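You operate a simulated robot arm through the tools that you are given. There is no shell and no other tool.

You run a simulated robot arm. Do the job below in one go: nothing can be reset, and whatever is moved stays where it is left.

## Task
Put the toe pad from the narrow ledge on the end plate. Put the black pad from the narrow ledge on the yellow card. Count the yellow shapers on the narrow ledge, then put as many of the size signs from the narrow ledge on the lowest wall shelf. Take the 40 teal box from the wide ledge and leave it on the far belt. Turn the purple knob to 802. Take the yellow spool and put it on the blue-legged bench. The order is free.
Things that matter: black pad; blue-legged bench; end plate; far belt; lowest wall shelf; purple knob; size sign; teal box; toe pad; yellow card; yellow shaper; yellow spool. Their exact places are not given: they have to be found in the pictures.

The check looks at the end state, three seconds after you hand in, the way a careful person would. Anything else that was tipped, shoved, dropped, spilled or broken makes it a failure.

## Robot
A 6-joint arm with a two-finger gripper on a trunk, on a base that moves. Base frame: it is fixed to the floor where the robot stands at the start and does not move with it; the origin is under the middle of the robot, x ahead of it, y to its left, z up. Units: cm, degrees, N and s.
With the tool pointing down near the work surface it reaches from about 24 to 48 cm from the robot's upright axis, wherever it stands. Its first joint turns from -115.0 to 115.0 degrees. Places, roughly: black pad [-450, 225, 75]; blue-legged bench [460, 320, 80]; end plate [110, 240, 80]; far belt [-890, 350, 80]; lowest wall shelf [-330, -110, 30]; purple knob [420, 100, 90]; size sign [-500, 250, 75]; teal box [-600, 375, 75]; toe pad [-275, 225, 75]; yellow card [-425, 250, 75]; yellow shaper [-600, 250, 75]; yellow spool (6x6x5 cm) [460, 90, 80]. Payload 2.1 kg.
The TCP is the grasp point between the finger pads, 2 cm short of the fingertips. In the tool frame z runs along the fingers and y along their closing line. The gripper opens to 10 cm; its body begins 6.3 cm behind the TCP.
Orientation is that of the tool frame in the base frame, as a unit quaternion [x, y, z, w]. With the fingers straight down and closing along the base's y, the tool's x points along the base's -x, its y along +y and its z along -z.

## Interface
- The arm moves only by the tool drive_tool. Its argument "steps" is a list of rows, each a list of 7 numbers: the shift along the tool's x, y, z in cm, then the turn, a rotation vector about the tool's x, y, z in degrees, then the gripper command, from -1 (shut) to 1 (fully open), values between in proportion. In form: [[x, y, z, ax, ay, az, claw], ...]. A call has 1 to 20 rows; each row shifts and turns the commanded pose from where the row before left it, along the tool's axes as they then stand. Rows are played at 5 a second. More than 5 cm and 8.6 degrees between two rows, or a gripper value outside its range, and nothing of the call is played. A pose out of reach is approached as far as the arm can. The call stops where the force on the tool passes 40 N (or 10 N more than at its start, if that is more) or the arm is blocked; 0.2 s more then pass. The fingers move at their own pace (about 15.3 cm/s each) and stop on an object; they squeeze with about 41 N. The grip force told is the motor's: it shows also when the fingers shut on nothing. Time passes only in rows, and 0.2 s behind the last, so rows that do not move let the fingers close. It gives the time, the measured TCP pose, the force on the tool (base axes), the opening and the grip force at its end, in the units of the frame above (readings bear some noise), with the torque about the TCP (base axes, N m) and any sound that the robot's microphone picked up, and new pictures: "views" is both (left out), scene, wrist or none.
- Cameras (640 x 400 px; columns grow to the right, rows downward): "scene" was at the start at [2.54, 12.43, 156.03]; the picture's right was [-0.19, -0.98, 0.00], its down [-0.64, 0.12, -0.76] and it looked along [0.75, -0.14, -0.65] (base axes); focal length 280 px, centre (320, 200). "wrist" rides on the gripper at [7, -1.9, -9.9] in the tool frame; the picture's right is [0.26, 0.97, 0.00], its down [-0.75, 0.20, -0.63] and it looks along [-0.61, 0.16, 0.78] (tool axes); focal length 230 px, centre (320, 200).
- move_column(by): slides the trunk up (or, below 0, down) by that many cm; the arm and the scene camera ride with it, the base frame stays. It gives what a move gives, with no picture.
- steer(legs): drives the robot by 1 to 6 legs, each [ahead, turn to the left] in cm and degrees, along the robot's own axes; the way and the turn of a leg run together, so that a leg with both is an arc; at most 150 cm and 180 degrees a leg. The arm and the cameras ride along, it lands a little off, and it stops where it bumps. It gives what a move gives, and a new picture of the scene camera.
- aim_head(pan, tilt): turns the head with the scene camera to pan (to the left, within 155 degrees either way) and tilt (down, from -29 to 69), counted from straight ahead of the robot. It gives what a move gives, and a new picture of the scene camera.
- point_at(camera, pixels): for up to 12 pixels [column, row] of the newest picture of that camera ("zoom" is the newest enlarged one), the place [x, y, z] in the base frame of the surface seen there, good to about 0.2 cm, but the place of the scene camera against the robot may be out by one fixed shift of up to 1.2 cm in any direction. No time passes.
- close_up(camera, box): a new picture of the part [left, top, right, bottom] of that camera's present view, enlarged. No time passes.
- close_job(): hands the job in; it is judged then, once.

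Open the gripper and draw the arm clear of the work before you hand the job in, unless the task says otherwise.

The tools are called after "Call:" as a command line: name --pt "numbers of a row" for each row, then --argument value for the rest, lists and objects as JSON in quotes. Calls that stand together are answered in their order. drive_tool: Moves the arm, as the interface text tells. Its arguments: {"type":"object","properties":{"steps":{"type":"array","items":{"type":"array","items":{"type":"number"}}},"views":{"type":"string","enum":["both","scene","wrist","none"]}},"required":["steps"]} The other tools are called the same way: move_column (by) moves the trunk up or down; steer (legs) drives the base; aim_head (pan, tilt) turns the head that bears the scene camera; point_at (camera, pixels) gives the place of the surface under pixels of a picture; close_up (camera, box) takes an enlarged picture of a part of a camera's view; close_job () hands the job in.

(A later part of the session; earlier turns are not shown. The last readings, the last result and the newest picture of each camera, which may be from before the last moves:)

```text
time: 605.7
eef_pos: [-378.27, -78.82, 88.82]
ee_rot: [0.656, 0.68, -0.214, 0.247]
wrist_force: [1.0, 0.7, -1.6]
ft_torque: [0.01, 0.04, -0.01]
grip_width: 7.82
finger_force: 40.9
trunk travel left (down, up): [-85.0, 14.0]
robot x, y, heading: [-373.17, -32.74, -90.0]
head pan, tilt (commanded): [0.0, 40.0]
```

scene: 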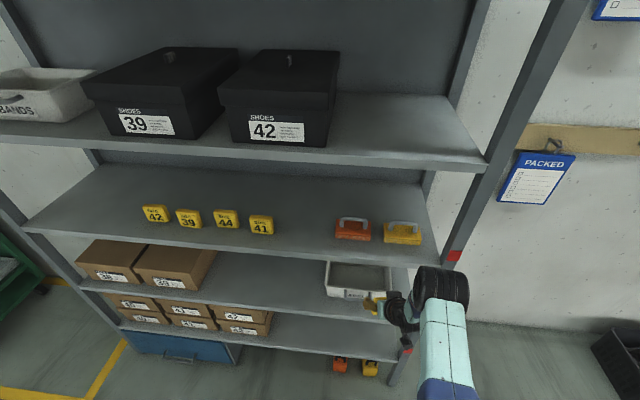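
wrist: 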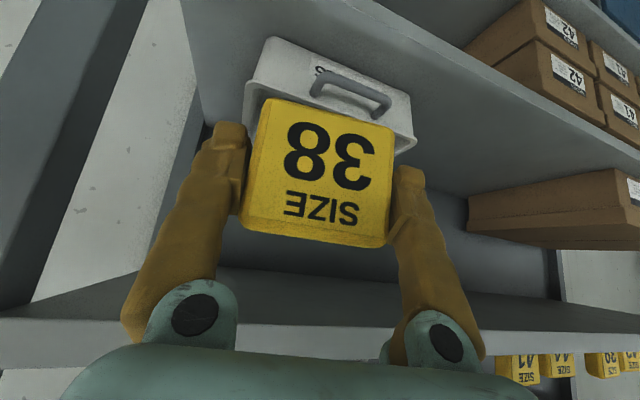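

The trunk command was over its limit of 40; the sign is now 6 cm in front of the shelf edge. I back up 10 cm, then lower in two steps.

Call:
steer --legs '[[-10, 0]]'

Call:
move_column --by -38

Call:
move_column --by -12

Call:
aim_head --pan 0 --tilt 35

```text
time: 606.8
eef_pos: [-378.1, -70.21, 88.28]
ee_rot: [0.657, 0.682, -0.21, 0.243]
wrist_force: [-0.5, 0.4, 0.2]
ft_torque: [0.01, 0.03, 0.02]
grip_width: 7.82
finger_force: 41.3
trunk travel left (down, up): [-85.0, 14.0]
robot x, y, heading: [-373.2, -23.18, -89.8]
head pan, tilt (commanded): [0.0, 40.0]
```

scene: 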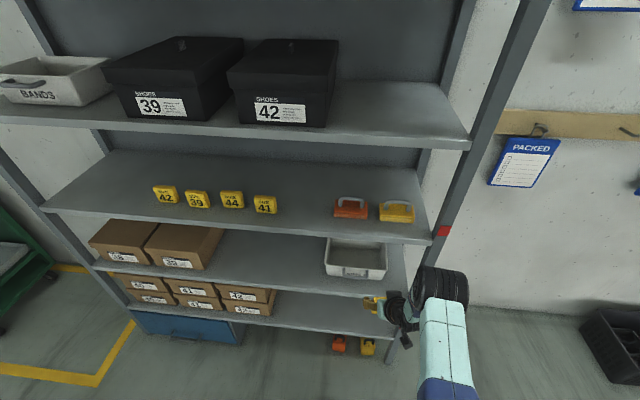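

```text
time: 610.5
eef_pos: [-378.32, -69.28, 50.9]
ee_rot: [0.655, 0.681, -0.214, 0.248]
wrist_force: [-0.6, -0.2, -1.4]
ft_torque: [-0.01, 0.01, 0.02]
grip_width: 7.82
finger_force: 41.2
trunk travel left (down, up): [-47.0, 52.0]
robot x, y, heading: [-373.39, -22.92, -90.1]
head pan, tilt (commanded): [0.0, 40.0]
```

```text
time: 612.0
eef_pos: [-378.45, -69.25, 38.9]
ee_rot: [0.655, 0.681, -0.214, 0.247]
wrist_force: [0.0, 0.4, -1.1]
ft_torque: [-0.02, 0.03, 0.01]
grip_width: 7.83
finger_force: 40.9
trunk travel left (down, up): [-35.0, 64.0]
robot x, y, heading: [-373.24, -23.39, -89.9]
head pan, tilt (commanded): [0.0, 40.0]
```

```text
time: 612.7
eef_pos: [-378.36, -69.24, 38.79]
ee_rot: [0.656, 0.68, -0.215, 0.248]
wrist_force: [0.0, 0.4, -0.5]
ft_torque: [-0.02, 0.0, 0.03]
grip_width: 7.81
finger_force: 40.9
trunk travel left (down, up): [-35.0, 64.0]
robot x, y, heading: [-373.25, -23.52, -90.0]
head pan, tilt (commanded): [0.0, 35.0]
```

scene: 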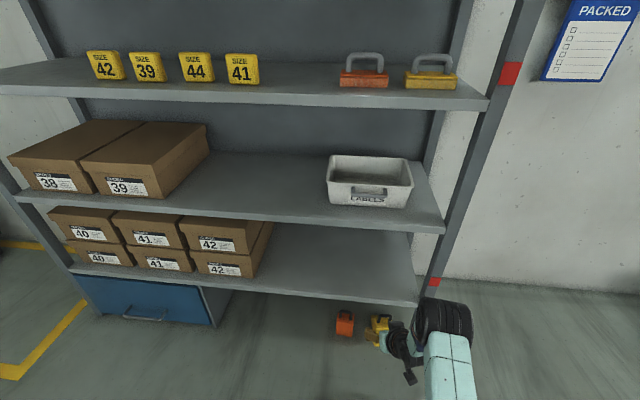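

The sign is low in front of the shelf. I shift 8 cm toward +x to be clear of the post, then drive in.

Call:
drive_tool --pt "0 4 0 0 0 0 -1" --pt "0 4 0 0 0 0 -1" --views "none"

Call:
steer --legs '[[14, 0]]'

Call:
drive_tool --pt "0 0 0 0 0 0 -1" --views "wrist"

```text
time: 613.3
eef_pos: [-375.19, -69.82, 39.13]
ee_rot: [0.655, 0.681, -0.21, 0.249]
wrist_force: [-0.1, -0.4, -0.7]
ft_torque: [0.03, 0.01, 0.0]
grip_width: 7.84
finger_force: 40.8
out of reach, approached as far as the arm can: row 1, 2
trunk travel left (down, up): [-35.0, 64.0]
robot x, y, heading: [-373.51, -23.2, -89.9]
head pan, tilt (commanded): [0.0, 35.0]
```

```text
time: 614.6
eef_pos: [-375.26, -83.85, 39.24]
ee_rot: [0.656, 0.682, -0.208, 0.249]
wrist_force: [0.2, 0.0, -1.1]
ft_torque: [-0.01, 0.0, 0.02]
grip_width: 7.81
finger_force: 41.0
trunk travel left (down, up): [-35.0, 64.0]
robot x, y, heading: [-373.32, -37.23, -89.8]
head pan, tilt (commanded): [0.0, 35.0]
```

scene: 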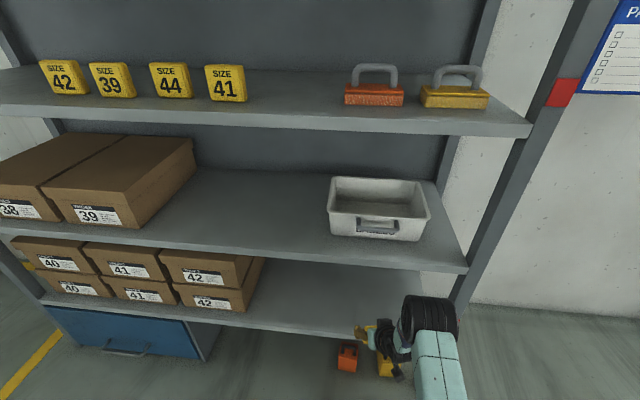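

```text
time: 615.0
eef_pos: [-375.18, -83.72, 39.19]
ee_rot: [0.655, 0.682, -0.209, 0.25]
wrist_force: [0.1, 0.3, -0.8]
ft_torque: [0.0, -0.01, -0.03]
grip_width: 7.84
finger_force: 41.0
trunk travel left (down, up): [-35.0, 64.0]
robot x, y, heading: [-373.28, -36.92, -89.7]
head pan, tilt (commanded): [0.0, 35.0]
```

wrist: 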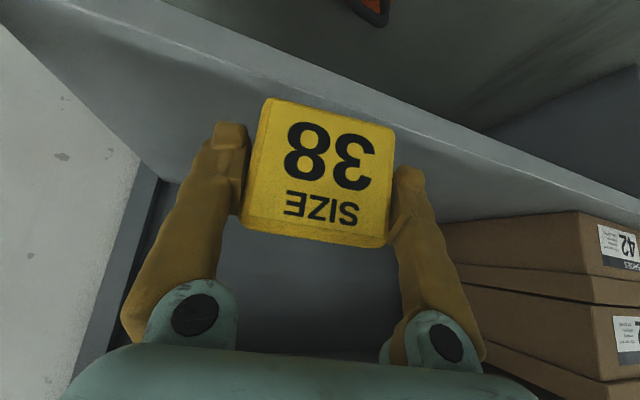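

I measure the shelf surface and edge with the wrist camera.

Call:
point_at --camera "wrist" --pixels '[[200, 60], [180, 100], [230, 100], [430, 180], [500, 200], [450, 130], [480, 150], [150, 60], [300, 30], [100, 20]]'

```text
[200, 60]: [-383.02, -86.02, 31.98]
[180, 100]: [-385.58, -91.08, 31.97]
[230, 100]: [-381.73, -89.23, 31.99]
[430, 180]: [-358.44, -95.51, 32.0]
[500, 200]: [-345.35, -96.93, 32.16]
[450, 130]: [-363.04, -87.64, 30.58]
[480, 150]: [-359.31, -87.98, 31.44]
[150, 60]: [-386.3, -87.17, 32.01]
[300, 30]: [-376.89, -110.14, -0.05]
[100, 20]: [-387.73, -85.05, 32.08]
```

Shelf top z=32.0, front edge y≈−86.3. I drive 10 cm in so the sign stands ~6 cm behind the edge.

Call:
steer --legs '[[9.5, 0]]'

Call:
aim_head --pan -5 --tilt 50

```text
time: 616.1
eef_pos: [-375.13, -93.37, 39.22]
ee_rot: [0.654, 0.683, -0.209, 0.251]
wrist_force: [0.2, -0.2, -0.7]
ft_torque: [-0.02, -0.01, 0.02]
grip_width: 7.83
finger_force: 41.2
trunk travel left (down, up): [-35.0, 64.0]
robot x, y, heading: [-373.44, -46.93, -89.9]
head pan, tilt (commanded): [0.0, 35.0]
```

scene: 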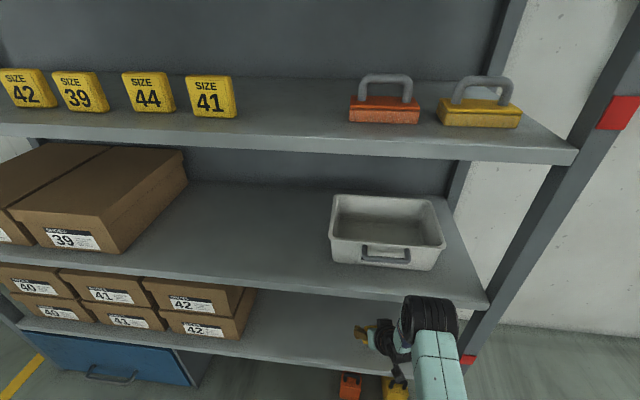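

```text
time: 616.9
eef_pos: [-375.07, -93.4, 39.18]
ee_rot: [0.653, 0.684, -0.208, 0.251]
wrist_force: [-0.9, 0.5, -1.7]
ft_torque: [-0.02, -0.02, -0.02]
grip_width: 7.81
finger_force: 40.8
trunk travel left (down, up): [-35.0, 64.0]
robot x, y, heading: [-373.44, -46.79, -89.8]
head pan, tilt (commanded): [-5.0, 50.0]
```

scene: 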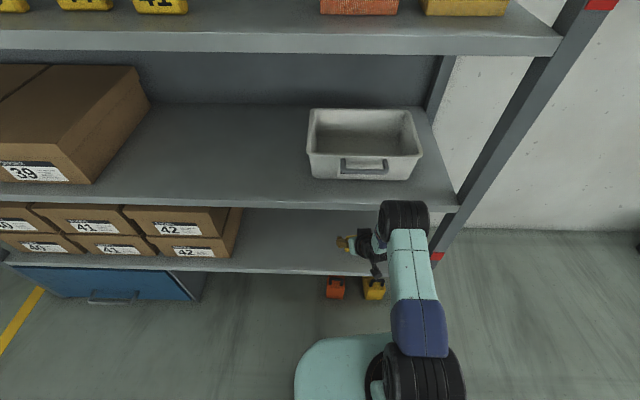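

I check the clearance between the arm's top joint and the second shelf's edge.

Call:
point_at --camera "scene" --pixels '[[383, 205], [400, 204], [425, 206], [365, 203], [440, 207], [405, 225], [345, 243], [365, 240], [335, 255]]'

```text
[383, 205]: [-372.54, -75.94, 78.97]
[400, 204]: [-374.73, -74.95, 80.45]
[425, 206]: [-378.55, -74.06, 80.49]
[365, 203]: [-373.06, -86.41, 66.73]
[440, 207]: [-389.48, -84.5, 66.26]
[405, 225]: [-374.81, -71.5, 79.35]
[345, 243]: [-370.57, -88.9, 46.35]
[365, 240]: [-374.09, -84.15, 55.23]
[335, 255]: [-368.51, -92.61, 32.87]
```

Ten centimetres of clearance. I lower by 3 cm with the trunk, then in fine tool steps.

Call:
move_column --by -3

Call:
drive_tool --pt "0.062 0 0.079 0 0 0 -1" --pt "0.062 0 0.079 0 0 0 -1" --pt "0.062 0 0.079 0 0 0 -1" --pt "0 0 0 0 0 0 -1" --views "wrist"

```text
time: 617.6
eef_pos: [-375.0, -93.32, 36.15]
ee_rot: [0.654, 0.683, -0.209, 0.251]
wrist_force: [0.0, 0.2, -0.8]
ft_torque: [0.02, -0.01, -0.02]
grip_width: 7.81
finger_force: 41.1
trunk travel left (down, up): [-32.0, 67.0]
robot x, y, heading: [-373.18, -46.5, -89.8]
head pan, tilt (commanded): [-5.0, 50.0]
```

```text
time: 618.6
eef_pos: [-374.99, -93.29, 35.93]
ee_rot: [0.654, 0.682, -0.21, 0.251]
wrist_force: [-0.1, 0.1, 4.6]
ft_torque: [-0.03, 0.17, -0.03]
grip_width: 7.8
finger_force: 41.3
trunk travel left (down, up): [-32.0, 67.0]
robot x, y, heading: [-373.37, -46.65, -90.0]
head pan, tilt (commanded): [-5.0, 50.0]
```

wrist: 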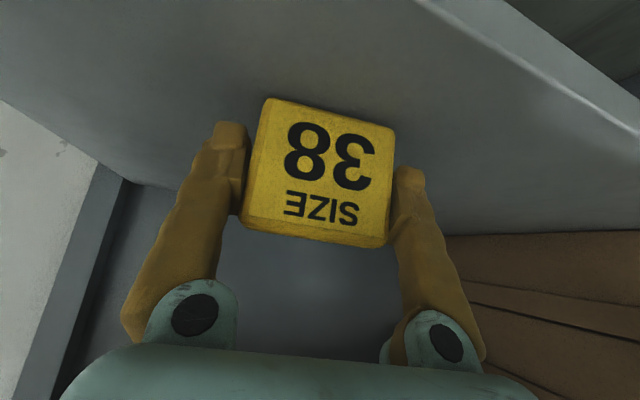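

Contact at 4.6 N. I press 0.1 cm more to settle it, then open the fingers.

Call:
drive_tool --pt "0.062 0 0.079 0 0 0 -1" --pt "0 0 0 0 0 0 -1" --pt "0 0 0 0 0 0 0.9" --pt "0 0 0 0 0 0 0.9" --pt "0 0 0 0 0 0 0.9" --views "wrist"

```text
time: 619.8
eef_pos: [-375.03, -93.32, 35.72]
ee_rot: [0.654, 0.682, -0.209, 0.25]
wrist_force: [-0.5, -0.2, 0.3]
ft_torque: [-0.01, 0.02, 0.0]
grip_width: 9.5
finger_force: 0.0
trunk travel left (down, up): [-32.0, 67.0]
robot x, y, heading: [-373.01, -46.74, -89.6]
head pan, tilt (commanded): [-5.0, 50.0]
```

wrist: 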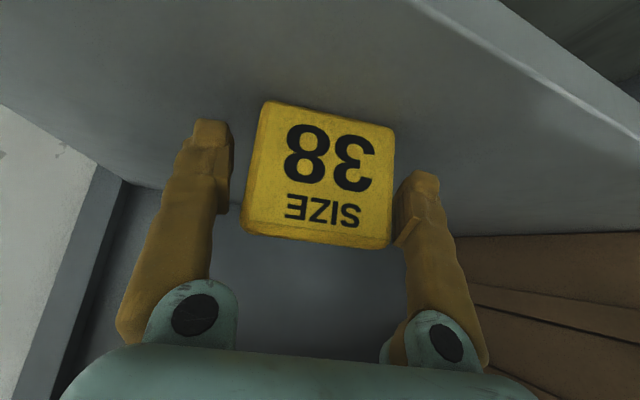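

The sign stands by itself. I centre the open fingers and withdraw up-back along the tool axis, then reverse.

Call:
drive_tool --pt "0 0.4 0 0 0 0 0.95" --pt "0 0 -2 0 0 0 0.95" --pt "0 0 -3 0 0 0 0.95" --pt "0 0 -3 0 0 0 0.95" --views "wrist"

Call:
steer --legs '[[-40, 0]]'

```text
time: 620.8
eef_pos: [-374.57, -89.78, 42.61]
ee_rot: [0.656, 0.681, -0.204, 0.252]
wrist_force: [0.1, -0.6, 0.2]
ft_torque: [0.01, 0.01, -0.07]
grip_width: 9.74
finger_force: 0.1
out of reach, approached as far as the arm can: row 3, 4
trunk travel left (down, up): [-32.0, 67.0]
robot x, y, heading: [-373.55, -46.72, -90.0]
head pan, tilt (commanded): [-5.0, 50.0]
```

wrist: 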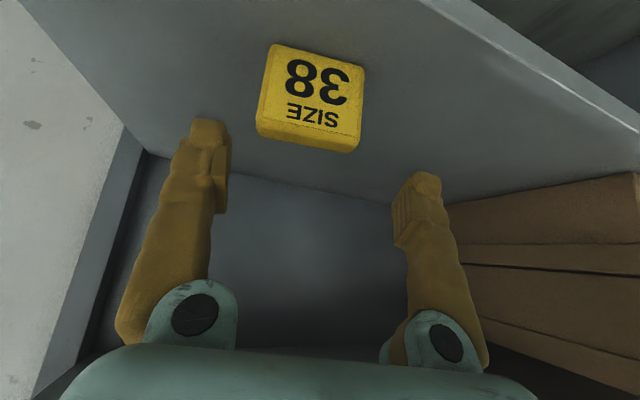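

```text
time: 623.4
eef_pos: [-374.67, -49.55, 42.58]
ee_rot: [0.655, 0.682, -0.204, 0.252]
wrist_force: [-0.3, -0.4, -0.4]
ft_torque: [0.01, 0.05, 0.02]
grip_width: 9.76
finger_force: 0.0
trunk travel left (down, up): [-32.0, 67.0]
robot x, y, heading: [-373.78, -6.34, -89.5]
head pan, tilt (commanded): [-5.0, 50.0]
```

scene: 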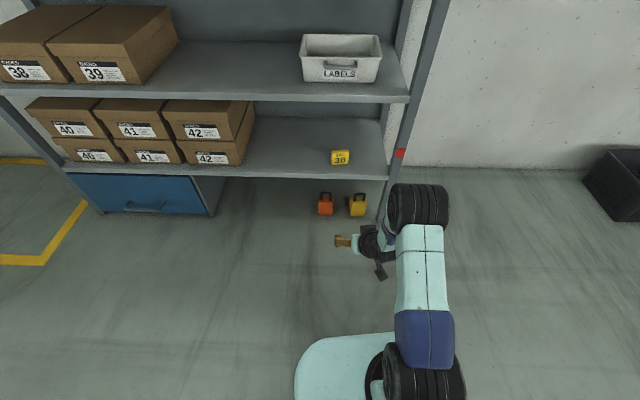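

Sign 38 stands well on the lowest shelf. I raise the trunk again and return to the ledge for sign 40.

Call:
move_column --by 40

Call:
move_column --by 13

Call:
steer --legs '[[0, -132.5], [120, 0], [112, 0], [0, -48]]'

Call:
aim_head --pan 15 --tilt 40

```text
time: 627.2
eef_pos: [-374.6, -49.53, 82.59]
ee_rot: [0.656, 0.682, -0.204, 0.251]
wrist_force: [-0.2, 0.0, 0.0]
ft_torque: [-0.01, -0.01, 0.03]
grip_width: 9.75
finger_force: 0.0
trunk travel left (down, up): [-72.0, 27.0]
robot x, y, heading: [-373.6, -6.25, -89.5]
head pan, tilt (commanded): [-5.0, 50.0]
```

```text
time: 628.8
eef_pos: [-374.61, -49.54, 95.55]
ee_rot: [0.655, 0.683, -0.202, 0.252]
wrist_force: [-1.1, 0.3, -0.7]
ft_torque: [-0.01, 0.01, 0.02]
grip_width: 9.75
finger_force: 0.0
trunk travel left (down, up): [-85.0, 14.0]
robot x, y, heading: [-373.74, -6.52, -89.8]
head pan, tilt (commanded): [-5.0, 50.0]
```

```text
time: 647.7
eef_pos: [-544.62, 190.72, 95.65]
ee_rot: [0.686, -0.652, -0.253, -0.202]
wrist_force: [0.1, -0.6, 0.4]
ft_torque: [0.02, 0.02, -0.01]
grip_width: 9.76
finger_force: 0.0
trunk travel left (down, up): [-85.0, 14.0]
robot x, y, heading: [-545.45, 147.79, 90.9]
head pan, tilt (commanded): [-5.0, 50.0]
```

scene: 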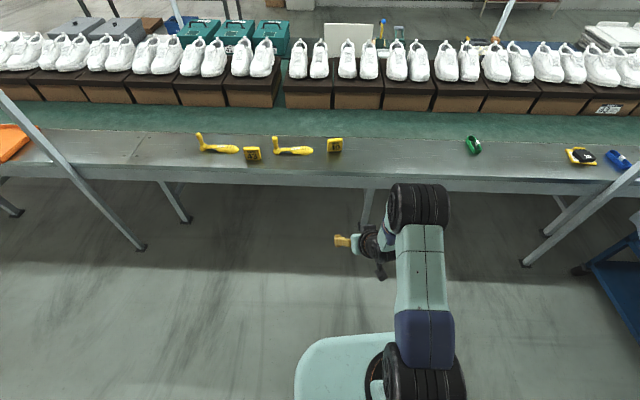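

```text
time: 648.6
eef_pos: [-544.72, 190.75, 95.66]
ee_rot: [0.685, -0.652, -0.253, -0.202]
wrist_force: [0.4, -0.6, -0.4]
ft_torque: [0.01, 0.01, 0.0]
grip_width: 9.75
finger_force: 0.1
trunk travel left (down, up): [-85.0, 14.0]
robot x, y, heading: [-545.37, 147.96, 91.0]
head pan, tilt (commanded): [15.0, 40.0]
```

scene: 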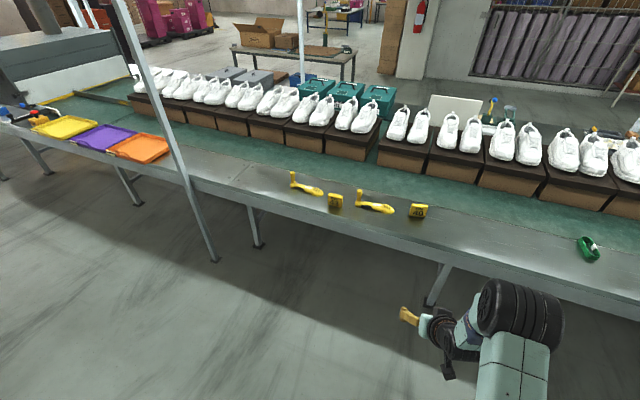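

I zoom on sign 40 at (418,210) and its neighbours and measure.

Call:
close_up --camera "scene" --box '[340, 175, 450, 235]'

Call:
point_at --camera "zoom" --pixels '[[410, 175], [505, 180], [410, 240], [500, 240], [450, 210], [320, 200], [300, 215], [120, 130], [450, 300], [520, 300]]'

```text
5.82 times, centred on (395, 205) of scene
```

zoom: 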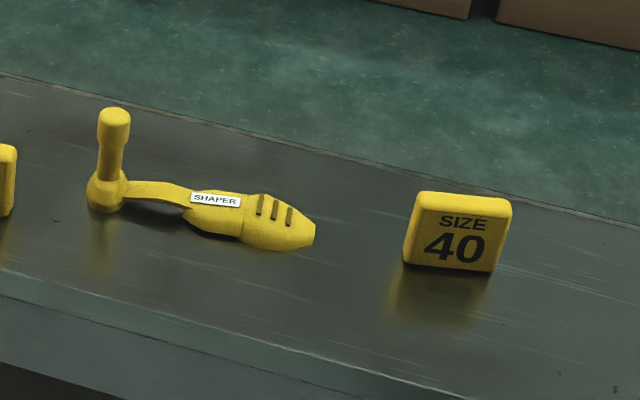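

```text
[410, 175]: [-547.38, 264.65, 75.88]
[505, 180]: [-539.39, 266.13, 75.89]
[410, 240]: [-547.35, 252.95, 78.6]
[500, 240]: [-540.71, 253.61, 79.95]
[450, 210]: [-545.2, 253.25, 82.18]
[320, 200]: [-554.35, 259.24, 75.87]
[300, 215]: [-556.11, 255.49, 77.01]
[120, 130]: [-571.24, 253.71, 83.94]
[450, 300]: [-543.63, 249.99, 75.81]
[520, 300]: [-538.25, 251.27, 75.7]
```

Sign 40 spans x −547.6…−540.5 at y≈253; the shaper toe ends 7 cm away. I drive 62 cm ahead.

Call:
steer --legs '[[0, -0.8], [62, 0]]'

Call:
drive_tool --pt "0 0 0 0 0 0 0.95" --views "wrist"

```text
time: 652.4
eef_pos: [-544.54, 253.31, 95.69]
ee_rot: [0.682, -0.655, -0.253, -0.204]
wrist_force: [-0.1, -0.1, -0.3]
ft_torque: [0.01, 0.0, -0.01]
grip_width: 9.74
finger_force: 0.0
trunk travel left (down, up): [-85.0, 14.0]
robot x, y, heading: [-545.69, 210.15, 90.0]
head pan, tilt (commanded): [15.0, 40.0]
```

scene: 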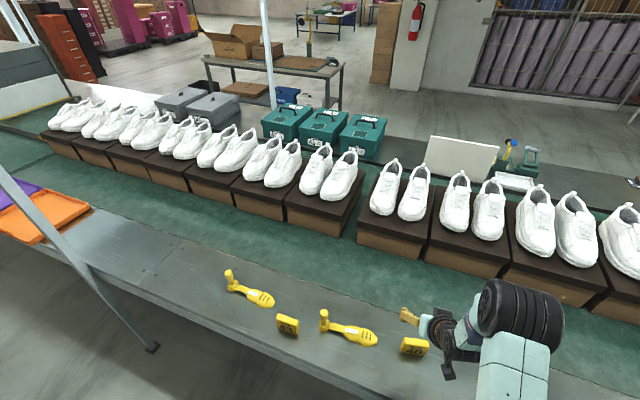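

```text
time: 652.8
eef_pos: [-544.52, 253.3, 95.68]
ee_rot: [0.682, -0.656, -0.252, -0.203]
wrist_force: [-0.2, 0.1, 0.6]
ft_torque: [-0.03, 0.0, 0.01]
grip_width: 9.75
finger_force: 0.1
trunk travel left (down, up): [-85.0, 14.0]
robot x, y, heading: [-545.94, 210.35, 90.5]
head pan, tilt (commanded): [15.0, 40.0]
```

wrist: 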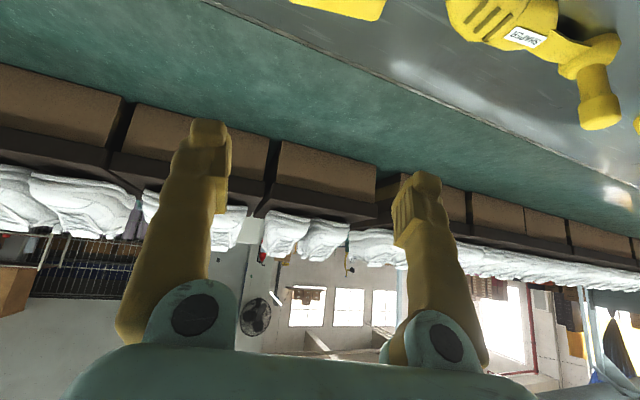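

The sign is just out of the wrist view. I back up 11 cm to measure it with the wrist camera.

Call:
steer --legs '[[-11, 0]]'

Call:
drive_tool --pt "0 0 0 0 0 0 0.95" --views "wrist"

Call:
close_up --camera "wrist" --box '[270, 0, 430, 100]'

```text
time: 654.0
eef_pos: [-544.38, 243.23, 95.2]
ee_rot: [0.681, -0.658, -0.249, -0.201]
wrist_force: [0.2, 0.3, 0.2]
ft_torque: [-0.02, -0.01, -0.02]
grip_width: 9.74
finger_force: 0.0
trunk travel left (down, up): [-85.0, 14.0]
robot x, y, heading: [-545.91, 199.02, 90.5]
head pan, tilt (commanded): [15.0, 40.0]
```

scene: 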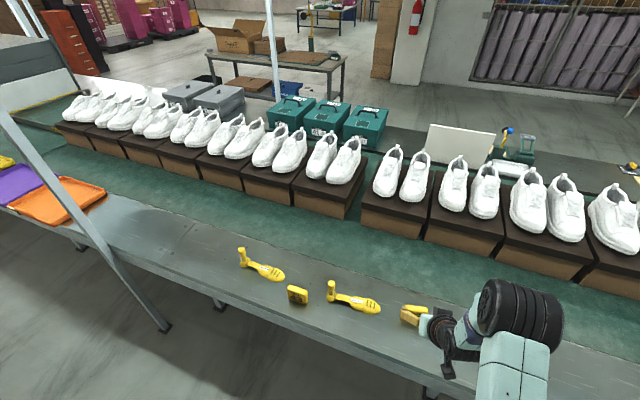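

```text
time: 654.4
eef_pos: [-544.31, 242.28, 95.62]
ee_rot: [0.681, -0.657, -0.251, -0.205]
wrist_force: [0.4, 0.1, -0.2]
ft_torque: [0.02, 0.01, 0.03]
grip_width: 9.75
finger_force: 0.0
trunk travel left (down, up): [-85.0, 14.0]
robot x, y, heading: [-545.55, 199.11, 90.3]
head pan, tilt (commanded): [15.0, 40.0]
```

wrist: 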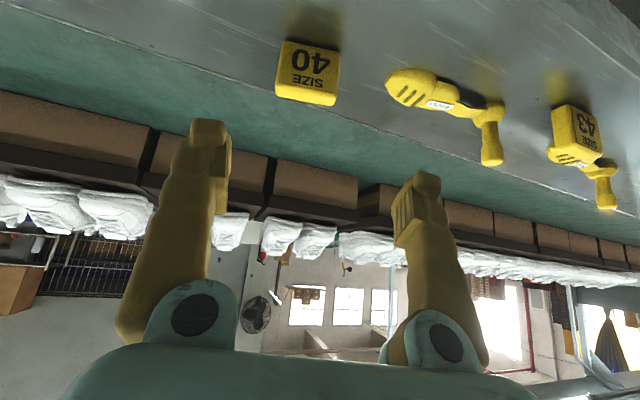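

```text
4.00 times, centred on (350, 50) of wrist
```

zoom: 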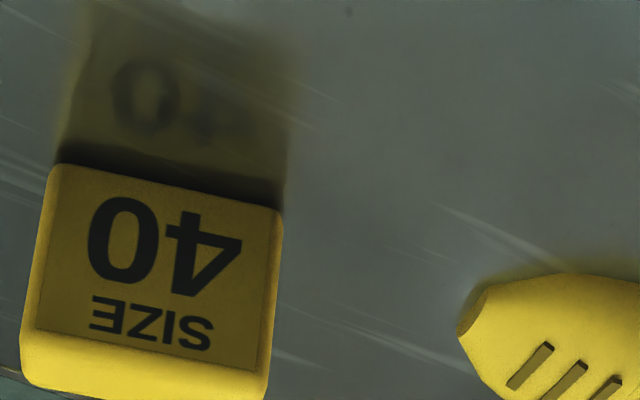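

Call:
point_at --camera "wrist" --pixels '[[283, 42], [339, 55], [278, 82], [335, 92], [308, 70], [276, 95], [333, 103], [388, 82], [305, 95]]'

```text
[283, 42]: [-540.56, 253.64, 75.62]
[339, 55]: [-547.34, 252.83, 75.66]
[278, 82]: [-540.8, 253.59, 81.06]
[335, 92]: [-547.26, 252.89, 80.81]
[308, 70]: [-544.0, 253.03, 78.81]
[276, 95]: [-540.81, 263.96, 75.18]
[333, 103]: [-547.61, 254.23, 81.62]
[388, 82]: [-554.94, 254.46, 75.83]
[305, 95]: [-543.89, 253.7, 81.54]
```

Sign 40 is centred at (−544.0,254.2). I drive 11 cm ahead again and lower the trunk 10 cm so the fingers come down on both sides of it.

Call:
steer --legs '[[11.5, 0]]'

Call:
move_column --by -9

Call:
drive_tool --pt "0 0 0 0 0 0 0.95" --views "both"

```text
time: 655.6
eef_pos: [-544.56, 253.34, 95.88]
ee_rot: [0.681, -0.655, -0.254, -0.206]
wrist_force: [0.2, -0.5, -0.4]
ft_torque: [-0.02, 0.03, 0.01]
grip_width: 9.75
finger_force: 0.0
trunk travel left (down, up): [-85.0, 14.0]
robot x, y, heading: [-545.51, 211.21, 90.4]
head pan, tilt (commanded): [15.0, 40.0]
```

scene: 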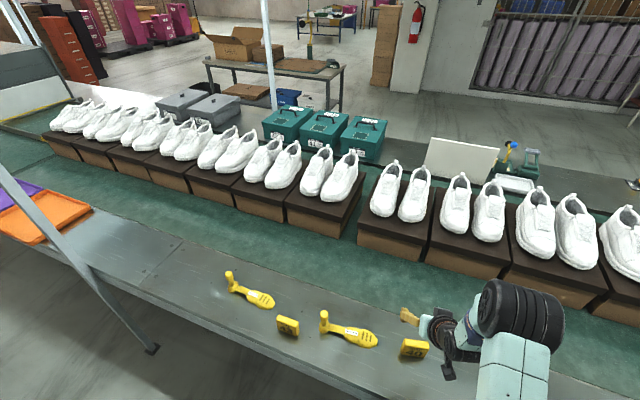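

```text
time: 656.9
eef_pos: [-544.6, 254.06, 86.6]
ee_rot: [0.683, -0.655, -0.252, -0.203]
wrist_force: [-0.7, 0.9, -0.4]
ft_torque: [0.03, 0.01, -0.02]
grip_width: 9.79
finger_force: 0.1
trunk travel left (down, up): [-76.0, 23.0]
robot x, y, heading: [-545.7, 210.74, 90.3]
head pan, tilt (commanded): [15.0, 40.0]
```

```text
time: 657.3
eef_pos: [-544.5, 253.91, 86.63]
ee_rot: [0.682, -0.655, -0.253, -0.204]
wrist_force: [-0.1, -0.3, -0.7]
ft_torque: [0.03, -0.01, 0.01]
grip_width: 9.75
finger_force: 0.0
trunk travel left (down, up): [-76.0, 23.0]
robot x, y, heading: [-545.89, 210.94, 90.4]
head pan, tilt (commanded): [15.0, 40.0]
```

scene: 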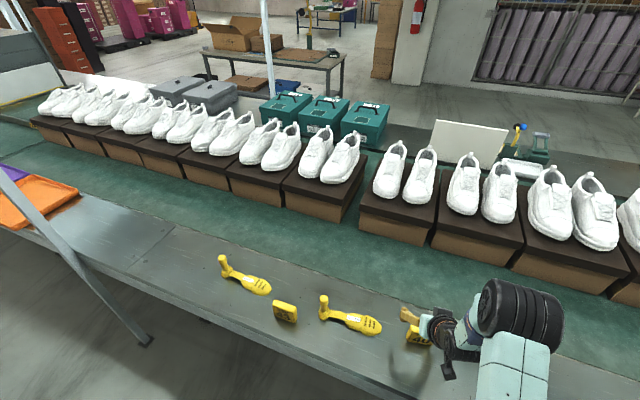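
wrist: 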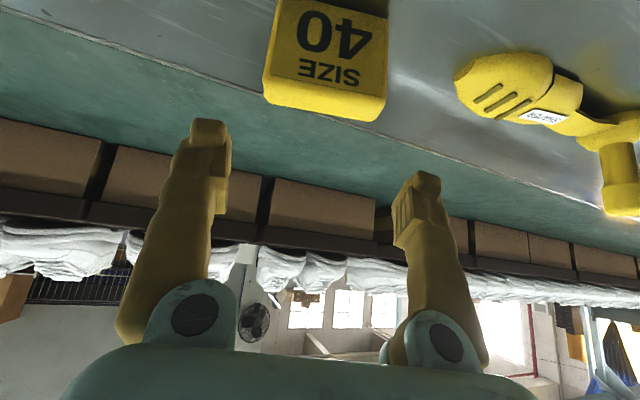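

I shift slightly and descend the remaining 7.7 cm around the sign.

Call:
drive_tool --pt "0 -0.6 0 0 0 0 0.95" --pt "1.32 -0.1 2.2 0 0 0 0.95" --pt "1.32 -0.1 2.2 0 0 0 0.95" --pt "1.32 -0.1 2.2 0 0 0 0.95" --pt "0 0 0 0 0 0 0.95" --views "wrist"

```text
time: 658.5
eef_pos: [-544.47, 255.9, 79.13]
ee_rot: [0.682, -0.657, -0.254, -0.199]
wrist_force: [0.9, -0.1, -0.6]
ft_torque: [-0.01, 0.0, 0.01]
grip_width: 9.73
finger_force: 0.1
out of reach, approached as far as the arm can: row 3
trunk travel left (down, up): [-76.0, 23.0]
robot x, y, heading: [-545.34, 211.26, 90.3]
head pan, tilt (commanded): [15.0, 40.0]
```

wrist: 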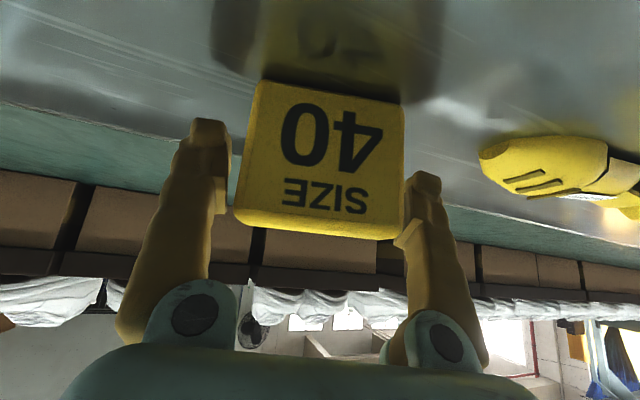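

TCP is slightly too far forward; I move back 1 cm and close on the sign.

Call:
drive_tool --pt "0.85 0 -0.5 0 0 0 0.95" --pt "0 0 0 0 0 0 0.95" --pt "0 0 0 0 0 0 -1" --pt "0 0 0 0 0 0 -1" --pt "0 0 0 0 0 0 -1" --views "wrist"

```text
time: 659.7
eef_pos: [-544.56, 255.7, 79.13]
ee_rot: [0.682, -0.657, -0.255, -0.198]
wrist_force: [-0.5, 0.8, 2.1]
ft_torque: [0.0, -0.13, 0.06]
grip_width: 8.05
finger_force: 41.1
out of reach, approached as far as the arm can: row 1
trunk travel left (down, up): [-76.0, 23.0]
robot x, y, heading: [-545.78, 210.58, 90.4]
head pan, tilt (commanded): [15.0, 40.0]
```

wrist: 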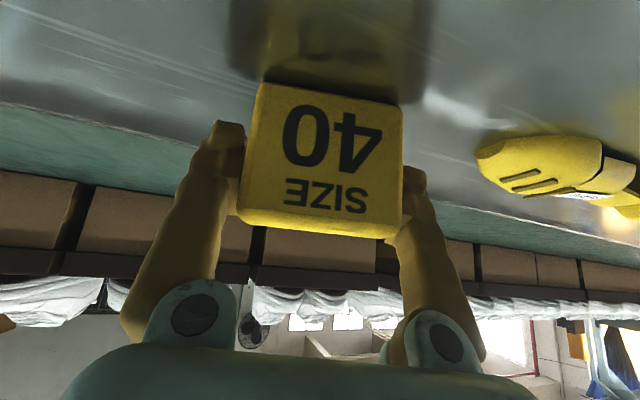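

Gripped at 8.05 cm. I lift with the trunk and check that the sign comes along firmly.

Call:
move_column --by 10

Call:
drive_tool --pt "0 0 0 0 0 0 -1" --views "both"

```text
time: 661.0
eef_pos: [-544.52, 255.73, 89.2]
ee_rot: [0.682, -0.657, -0.254, -0.197]
wrist_force: [-0.3, -0.3, -1.4]
ft_torque: [0.01, 0.02, 0.03]
grip_width: 8.03
finger_force: 40.8
trunk travel left (down, up): [-86.0, 13.0]
robot x, y, heading: [-545.64, 211.0, 90.5]
head pan, tilt (commanded): [15.0, 40.0]
```

```text
time: 661.4
eef_pos: [-544.59, 255.75, 89.1]
ee_rot: [0.681, -0.657, -0.255, -0.198]
wrist_force: [0.0, 0.9, -0.7]
ft_torque: [0.03, 0.01, 0.01]
grip_width: 8.03
finger_force: 41.3
trunk travel left (down, up): [-86.0, 13.0]
robot x, y, heading: [-545.58, 210.44, 90.2]
head pan, tilt (commanded): [15.0, 40.0]
```

scene: 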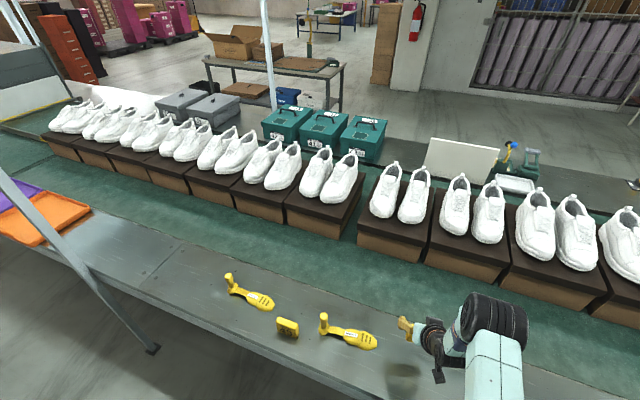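
wrist: 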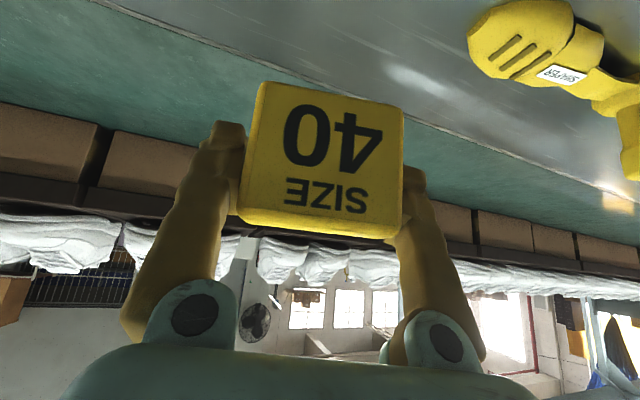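

Sign 40 is firmly held. I back off and drive to the wall shelf again.

Call:
steer --legs '[[-55, 0], [0, -134], [130, 0], [127, 0], [0, -46.5]]'

Call:
aim_head --pan 0 --tilt 40

```text
time: 684.3
eef_pos: [-351.23, -57.74, 89.16]
ee_rot: [0.651, 0.687, -0.196, 0.257]
wrist_force: [-0.3, 0.1, -1.7]
ft_torque: [0.01, 0.0, 0.01]
grip_width: 7.8
finger_force: 41.2
trunk travel left (down, up): [-86.0, 13.0]
robot x, y, heading: [-351.27, -12.83, -88.4]
head pan, tilt (commanded): [15.0, 40.0]
```

scene: 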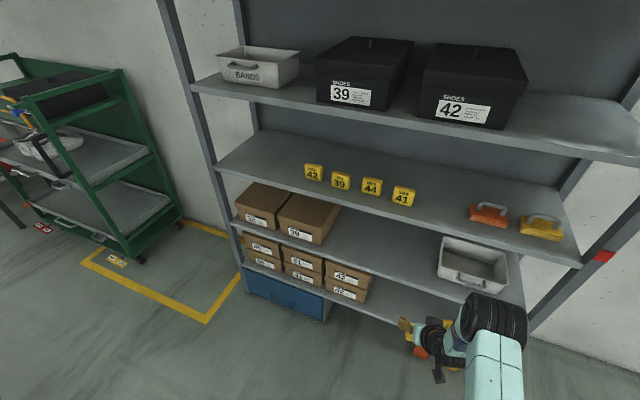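

```text
time: 685.1
eef_pos: [-351.13, -57.76, 89.14]
ee_rot: [0.652, 0.687, -0.196, 0.256]
wrist_force: [-0.7, -0.3, -0.2]
ft_torque: [-0.01, 0.02, -0.01]
grip_width: 7.84
finger_force: 41.2
trunk travel left (down, up): [-86.0, 13.0]
robot x, y, heading: [-350.61, -12.99, -88.6]
head pan, tilt (commanded): [0.0, 40.0]
```

scene: 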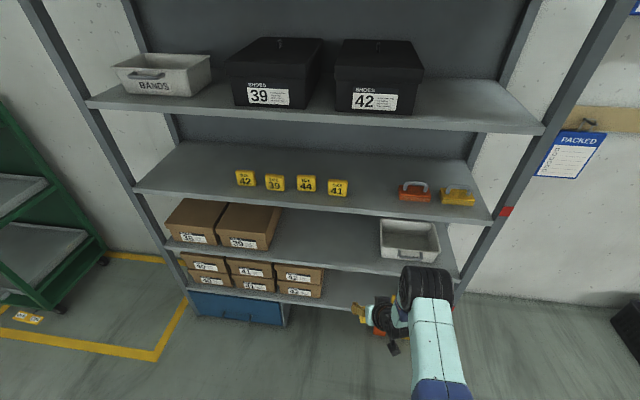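

I'm 7 cm too far toward +x. I make a small sidestep (turn, 20 cm, turn back), then lower the trunk in front of the shelf.

Call:
steer --legs '[[0, -22], [18, 0], [0, 20.5]]'

Call:
move_column --by -38

Call:
move_column --by -11.5

Call:
drive_tool --pt "0 0 0 0 0 0 -1" --views "both"

```text
time: 688.9
eef_pos: [-358.93, -74.48, 89.15]
ee_rot: [0.662, 0.677, -0.199, 0.253]
wrist_force: [0.7, 0.6, -2.2]
ft_torque: [0.01, 0.04, -0.03]
grip_width: 7.8
finger_force: 41.0
trunk travel left (down, up): [-86.0, 13.0]
robot x, y, heading: [-357.32, -29.77, -90.1]
head pan, tilt (commanded): [0.0, 40.0]
```

scene: 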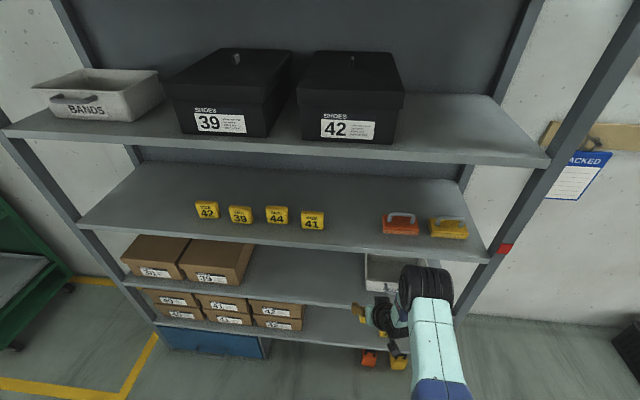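

```text
time: 692.6
eef_pos: [-358.92, -74.49, 51.15]
ee_rot: [0.661, 0.678, -0.198, 0.253]
wrist_force: [-0.3, 0.0, -0.2]
ft_torque: [-0.01, -0.03, 0.0]
grip_width: 7.85
finger_force: 40.4
trunk travel left (down, up): [-48.0, 51.0]
robot x, y, heading: [-357.65, -29.54, -90.3]
head pan, tilt (commanded): [0.0, 40.0]
```

```text
time: 694.0
eef_pos: [-358.95, -74.56, 39.64]
ee_rot: [0.661, 0.678, -0.199, 0.254]
wrist_force: [0.5, -0.7, -1.1]
ft_torque: [-0.02, 0.02, 0.01]
grip_width: 7.82
finger_force: 41.0
trunk travel left (down, up): [-36.5, 62.5]
robot x, y, heading: [-357.42, -29.69, -90.4]
head pan, tilt (commanded): [0.0, 40.0]
```

```text
time: 694.4
eef_pos: [-358.92, -74.56, 39.5]
ee_rot: [0.661, 0.678, -0.199, 0.253]
wrist_force: [-1.1, -0.2, -1.3]
ft_torque: [-0.02, 0.03, 0.0]
grip_width: 7.83
finger_force: 41.0
trunk travel left (down, up): [-36.5, 62.5]
robot x, y, heading: [-357.41, -29.72, -90.1]
head pan, tilt (commanded): [0.0, 40.0]
```

scene: 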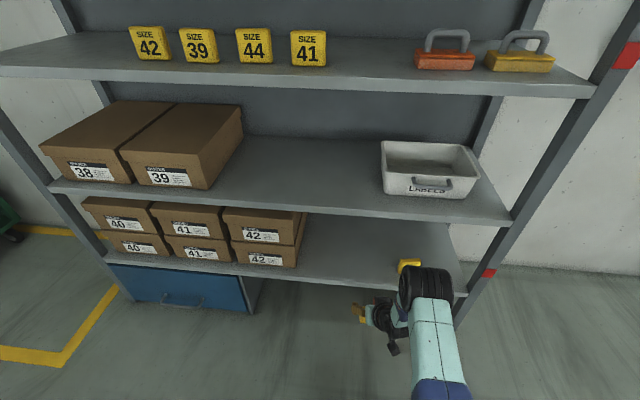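
wrist: 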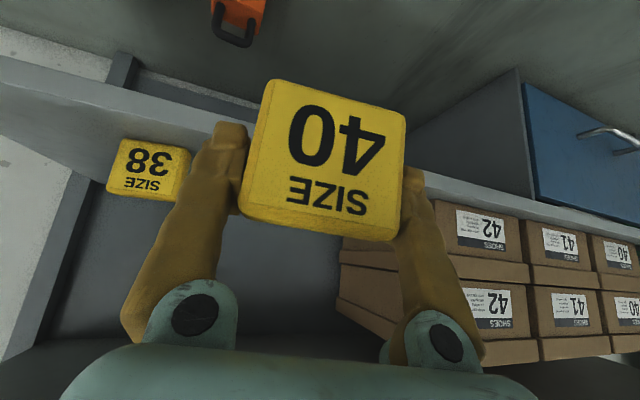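

I check the clearance to the boxes and sign 38 with the wrist camera before entering.

Call:
point_at --camera "wrist" --pixels '[[440, 215], [400, 330], [345, 250], [180, 175], [120, 180], [150, 110], [300, 60], [430, 180], [445, 275]]'

```text
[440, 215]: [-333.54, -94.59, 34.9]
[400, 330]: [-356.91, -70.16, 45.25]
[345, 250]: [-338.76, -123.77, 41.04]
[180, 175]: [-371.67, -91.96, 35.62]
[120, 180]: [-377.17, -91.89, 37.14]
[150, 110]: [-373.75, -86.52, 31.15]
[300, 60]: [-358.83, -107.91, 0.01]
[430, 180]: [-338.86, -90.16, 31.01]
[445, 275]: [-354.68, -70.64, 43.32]
```

Clear on both sides (boxes at x≥−339, sign 38 at x≤−371). I drive in 19 cm.

Call:
steer --legs '[[19, 0]]'

Call:
aim_head --pan 0 --tilt 50

Call:
drive_tool --pt "0 0 0 0 0 0 -1" --views "wrist"

```text
time: 696.0
eef_pos: [-358.98, -93.3, 39.71]
ee_rot: [0.66, 0.678, -0.199, 0.254]
wrist_force: [-0.4, 0.6, -1.0]
ft_torque: [0.03, 0.02, 0.02]
grip_width: 7.81
finger_force: 41.4
trunk travel left (down, up): [-36.5, 62.5]
robot x, y, heading: [-357.25, -48.24, -90.1]
head pan, tilt (commanded): [0.0, 40.0]
```

scene: 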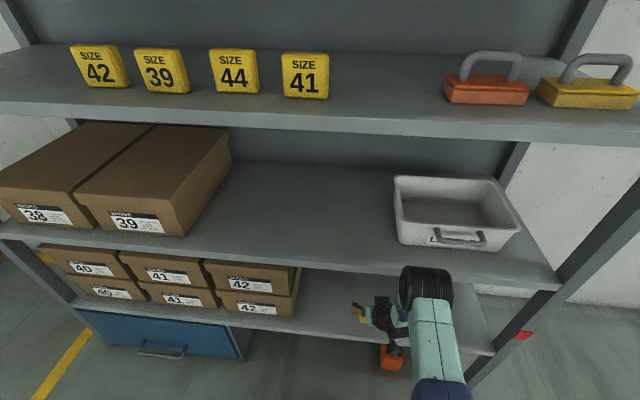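

```text
time: 696.7
eef_pos: [-358.8, -93.44, 39.55]
ee_rot: [0.661, 0.678, -0.199, 0.253]
wrist_force: [0.8, -0.4, -0.8]
ft_torque: [-0.03, -0.02, 0.01]
grip_width: 7.83
finger_force: 41.0
trunk travel left (down, up): [-36.5, 62.5]
robot x, y, heading: [-357.65, -48.63, -90.1]
head pan, tilt (commanded): [0.0, 50.0]
```

scene: 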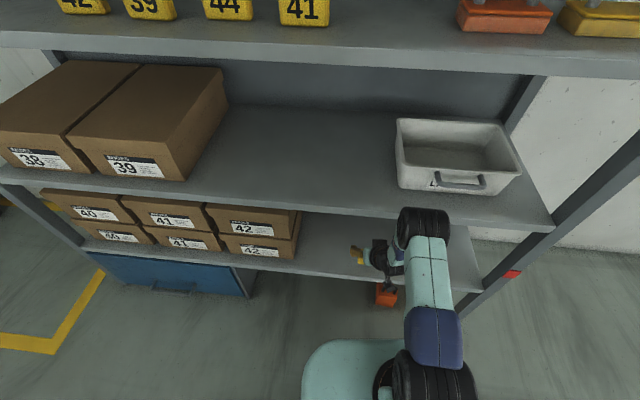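

```text
time: 697.1
eef_pos: [-358.87, -93.29, 39.66]
ee_rot: [0.661, 0.678, -0.199, 0.254]
wrist_force: [-0.2, -0.4, -0.8]
ft_torque: [-0.01, -0.02, 0.02]
grip_width: 7.83
finger_force: 41.4
trunk travel left (down, up): [-36.5, 62.5]
robot x, y, heading: [-357.28, -48.76, -90.1]
head pan, tilt (commanded): [0.0, 50.0]
```

wrist: 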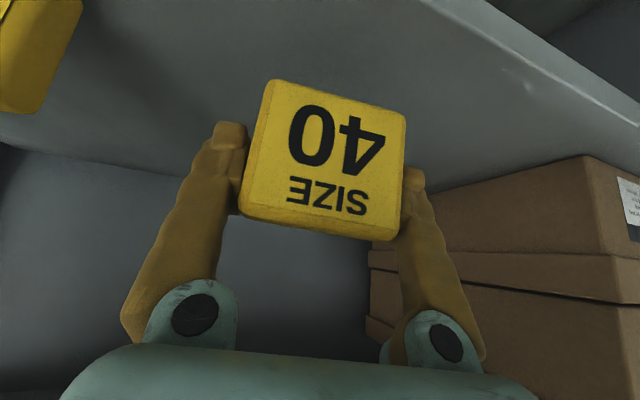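

I measure the held sign's face to see whether it is upright and where its lower edge is.

Call:
point_at --camera "wrist" --pixels '[[278, 86], [400, 118], [250, 200], [395, 222], [325, 145], [245, 212], [390, 236], [440, 60], [500, 130], [300, 30]]'

```text
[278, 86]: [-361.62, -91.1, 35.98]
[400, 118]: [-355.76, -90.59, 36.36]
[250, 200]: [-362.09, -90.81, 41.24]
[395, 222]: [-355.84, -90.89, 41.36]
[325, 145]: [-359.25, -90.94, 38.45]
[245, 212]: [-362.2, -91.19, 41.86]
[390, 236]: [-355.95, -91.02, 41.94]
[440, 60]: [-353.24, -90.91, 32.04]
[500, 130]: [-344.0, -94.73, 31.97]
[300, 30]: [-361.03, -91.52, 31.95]
```

The sign is upright, its lower edge at z≈35.5, 3.6 cm inside the edge. I lower it 3.2 cm by trunk and then finely.

Call:
move_column --by -3.2

Call:
drive_tool --pt "0.062 0 0.079 0 0 0 -1" --pt "0.062 0 0.079 0 0 0 -1" --pt "0.062 0 0.079 0 0 0 -1" --pt "0 0 0 0 0 0 -1" --views "none"

```text
time: 697.9
eef_pos: [-358.82, -93.31, 36.45]
ee_rot: [0.661, 0.678, -0.199, 0.253]
wrist_force: [0.1, -0.8, -1.6]
ft_torque: [0.0, 0.01, 0.01]
grip_width: 7.83
finger_force: 41.4
trunk travel left (down, up): [-33.3, 65.7]
robot x, y, heading: [-357.41, -48.59, -90.0]
head pan, tilt (commanded): [0.0, 50.0]
```

```text
time: 698.9
eef_pos: [-358.91, -93.31, 36.33]
ee_rot: [0.66, 0.677, -0.201, 0.255]
wrist_force: [-0.4, 1.3, 18.5]
ft_torque: [0.33, 0.72, -0.04]
grip_width: 7.81
finger_force: 40.8
trunk travel left (down, up): [-33.3, 65.7]
robot x, y, heading: [-357.61, -48.36, -90.1]
head pan, tilt (commanded): [0.0, 50.0]
```

Contact at 18 N; I ease up 0.15 cm and open the fingers.

Call:
drive_tool --pt "-0.09 0 -0.12 0 0 0 -1" --pt "0 0 0 0 0 0 -1" --pt "0 0 0 0 0 0 0.9" --pt "0 0 0 0 0 0 0.9" --pt "0 0 0 0 0 0 0.9" --views "wrist"

```text
time: 700.1
eef_pos: [-358.86, -93.27, 36.34]
ee_rot: [0.66, 0.678, -0.198, 0.254]
wrist_force: [0.5, -0.1, -0.5]
ft_torque: [0.01, 0.02, 0.03]
grip_width: 9.49
finger_force: 0.0
trunk travel left (down, up): [-33.3, 65.7]
robot x, y, heading: [-357.19, -48.24, -90.1]
head pan, tilt (commanded): [0.0, 50.0]
```

wrist: 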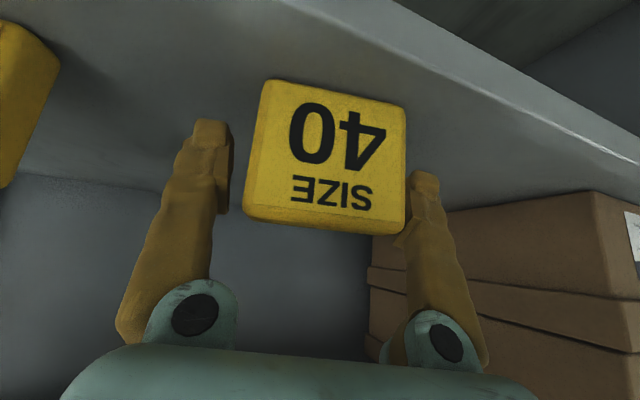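

The sign stands free. I open fully, centre the fingers and withdraw as before.

Call:
drive_tool --pt "0 0.3 0 0 0 0 1" --pt "0 0.2 0 0 0 0 1" --pt "0 0 -2 0 0 0 1" --pt "0 0 -3 0 0 0 1" --pt "0 0 -3 0 0 0 1" --views "wrist"

```text
time: 701.3
eef_pos: [-358.39, -89.98, 43.35]
ee_rot: [0.663, 0.677, -0.194, 0.255]
wrist_force: [-0.4, 0.1, 0.1]
ft_torque: [-0.01, -0.01, -0.01]
grip_width: 10.02
finger_force: 0.1
out of reach, approached as far as the arm can: row 2, 3, 4, 5
trunk travel left (down, up): [-33.3, 65.7]
robot x, y, heading: [-357.62, -48.5, -90.3]
head pan, tilt (commanded): [0.0, 50.0]
```

wrist: 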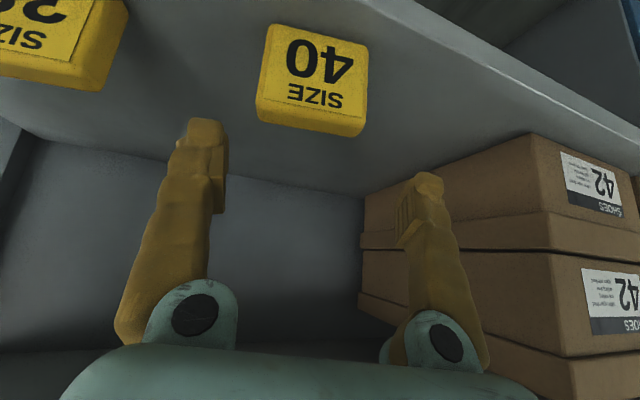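

Both signs stand on the lowest shelf. I reverse out and take a look at the result.

Call:
steer --legs '[[-50, 0]]'

Call:
aim_head --pan 0 --tilt 35

Call:
close_up --camera "scene" --box '[180, 100, 460, 280]'

```text
time: 704.2
eef_pos: [-358.46, -40.42, 43.33]
ee_rot: [0.666, 0.673, -0.196, 0.255]
wrist_force: [0.3, 0.6, -0.2]
ft_torque: [-0.02, 0.0, -0.01]
grip_width: 9.99
finger_force: 0.0
trunk travel left (down, up): [-33.3, 65.7]
robot x, y, heading: [-356.8, 0.9, -90.7]
head pan, tilt (commanded): [0.0, 50.0]
```

scene: 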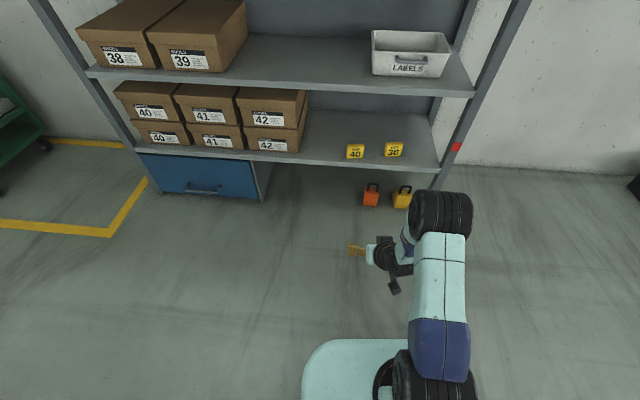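

```text
time: 705.0
eef_pos: [-358.5, -40.43, 43.36]
ee_rot: [0.666, 0.673, -0.197, 0.255]
wrist_force: [0.0, -0.2, 0.3]
ft_torque: [-0.03, 0.01, 0.04]
grip_width: 10.0
finger_force: 0.0
trunk travel left (down, up): [-33.3, 65.7]
robot x, y, heading: [-356.74, 0.66, -90.7]
head pan, tilt (commanded): [0.0, 35.0]
```

scene: 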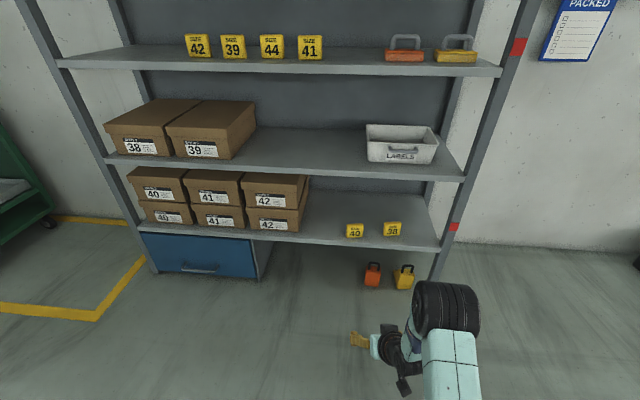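

```text
2.22 times, centred on (320, 190) of scene
```

zoom: 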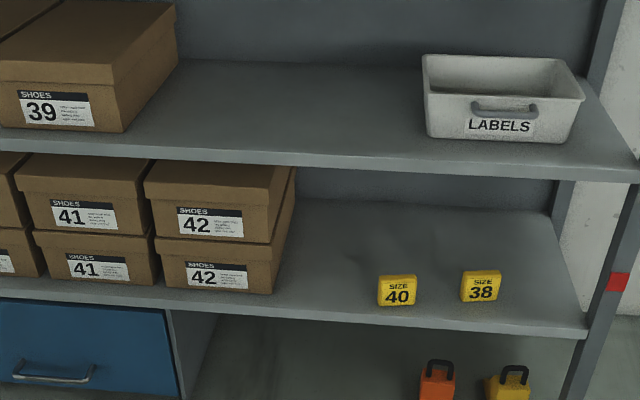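

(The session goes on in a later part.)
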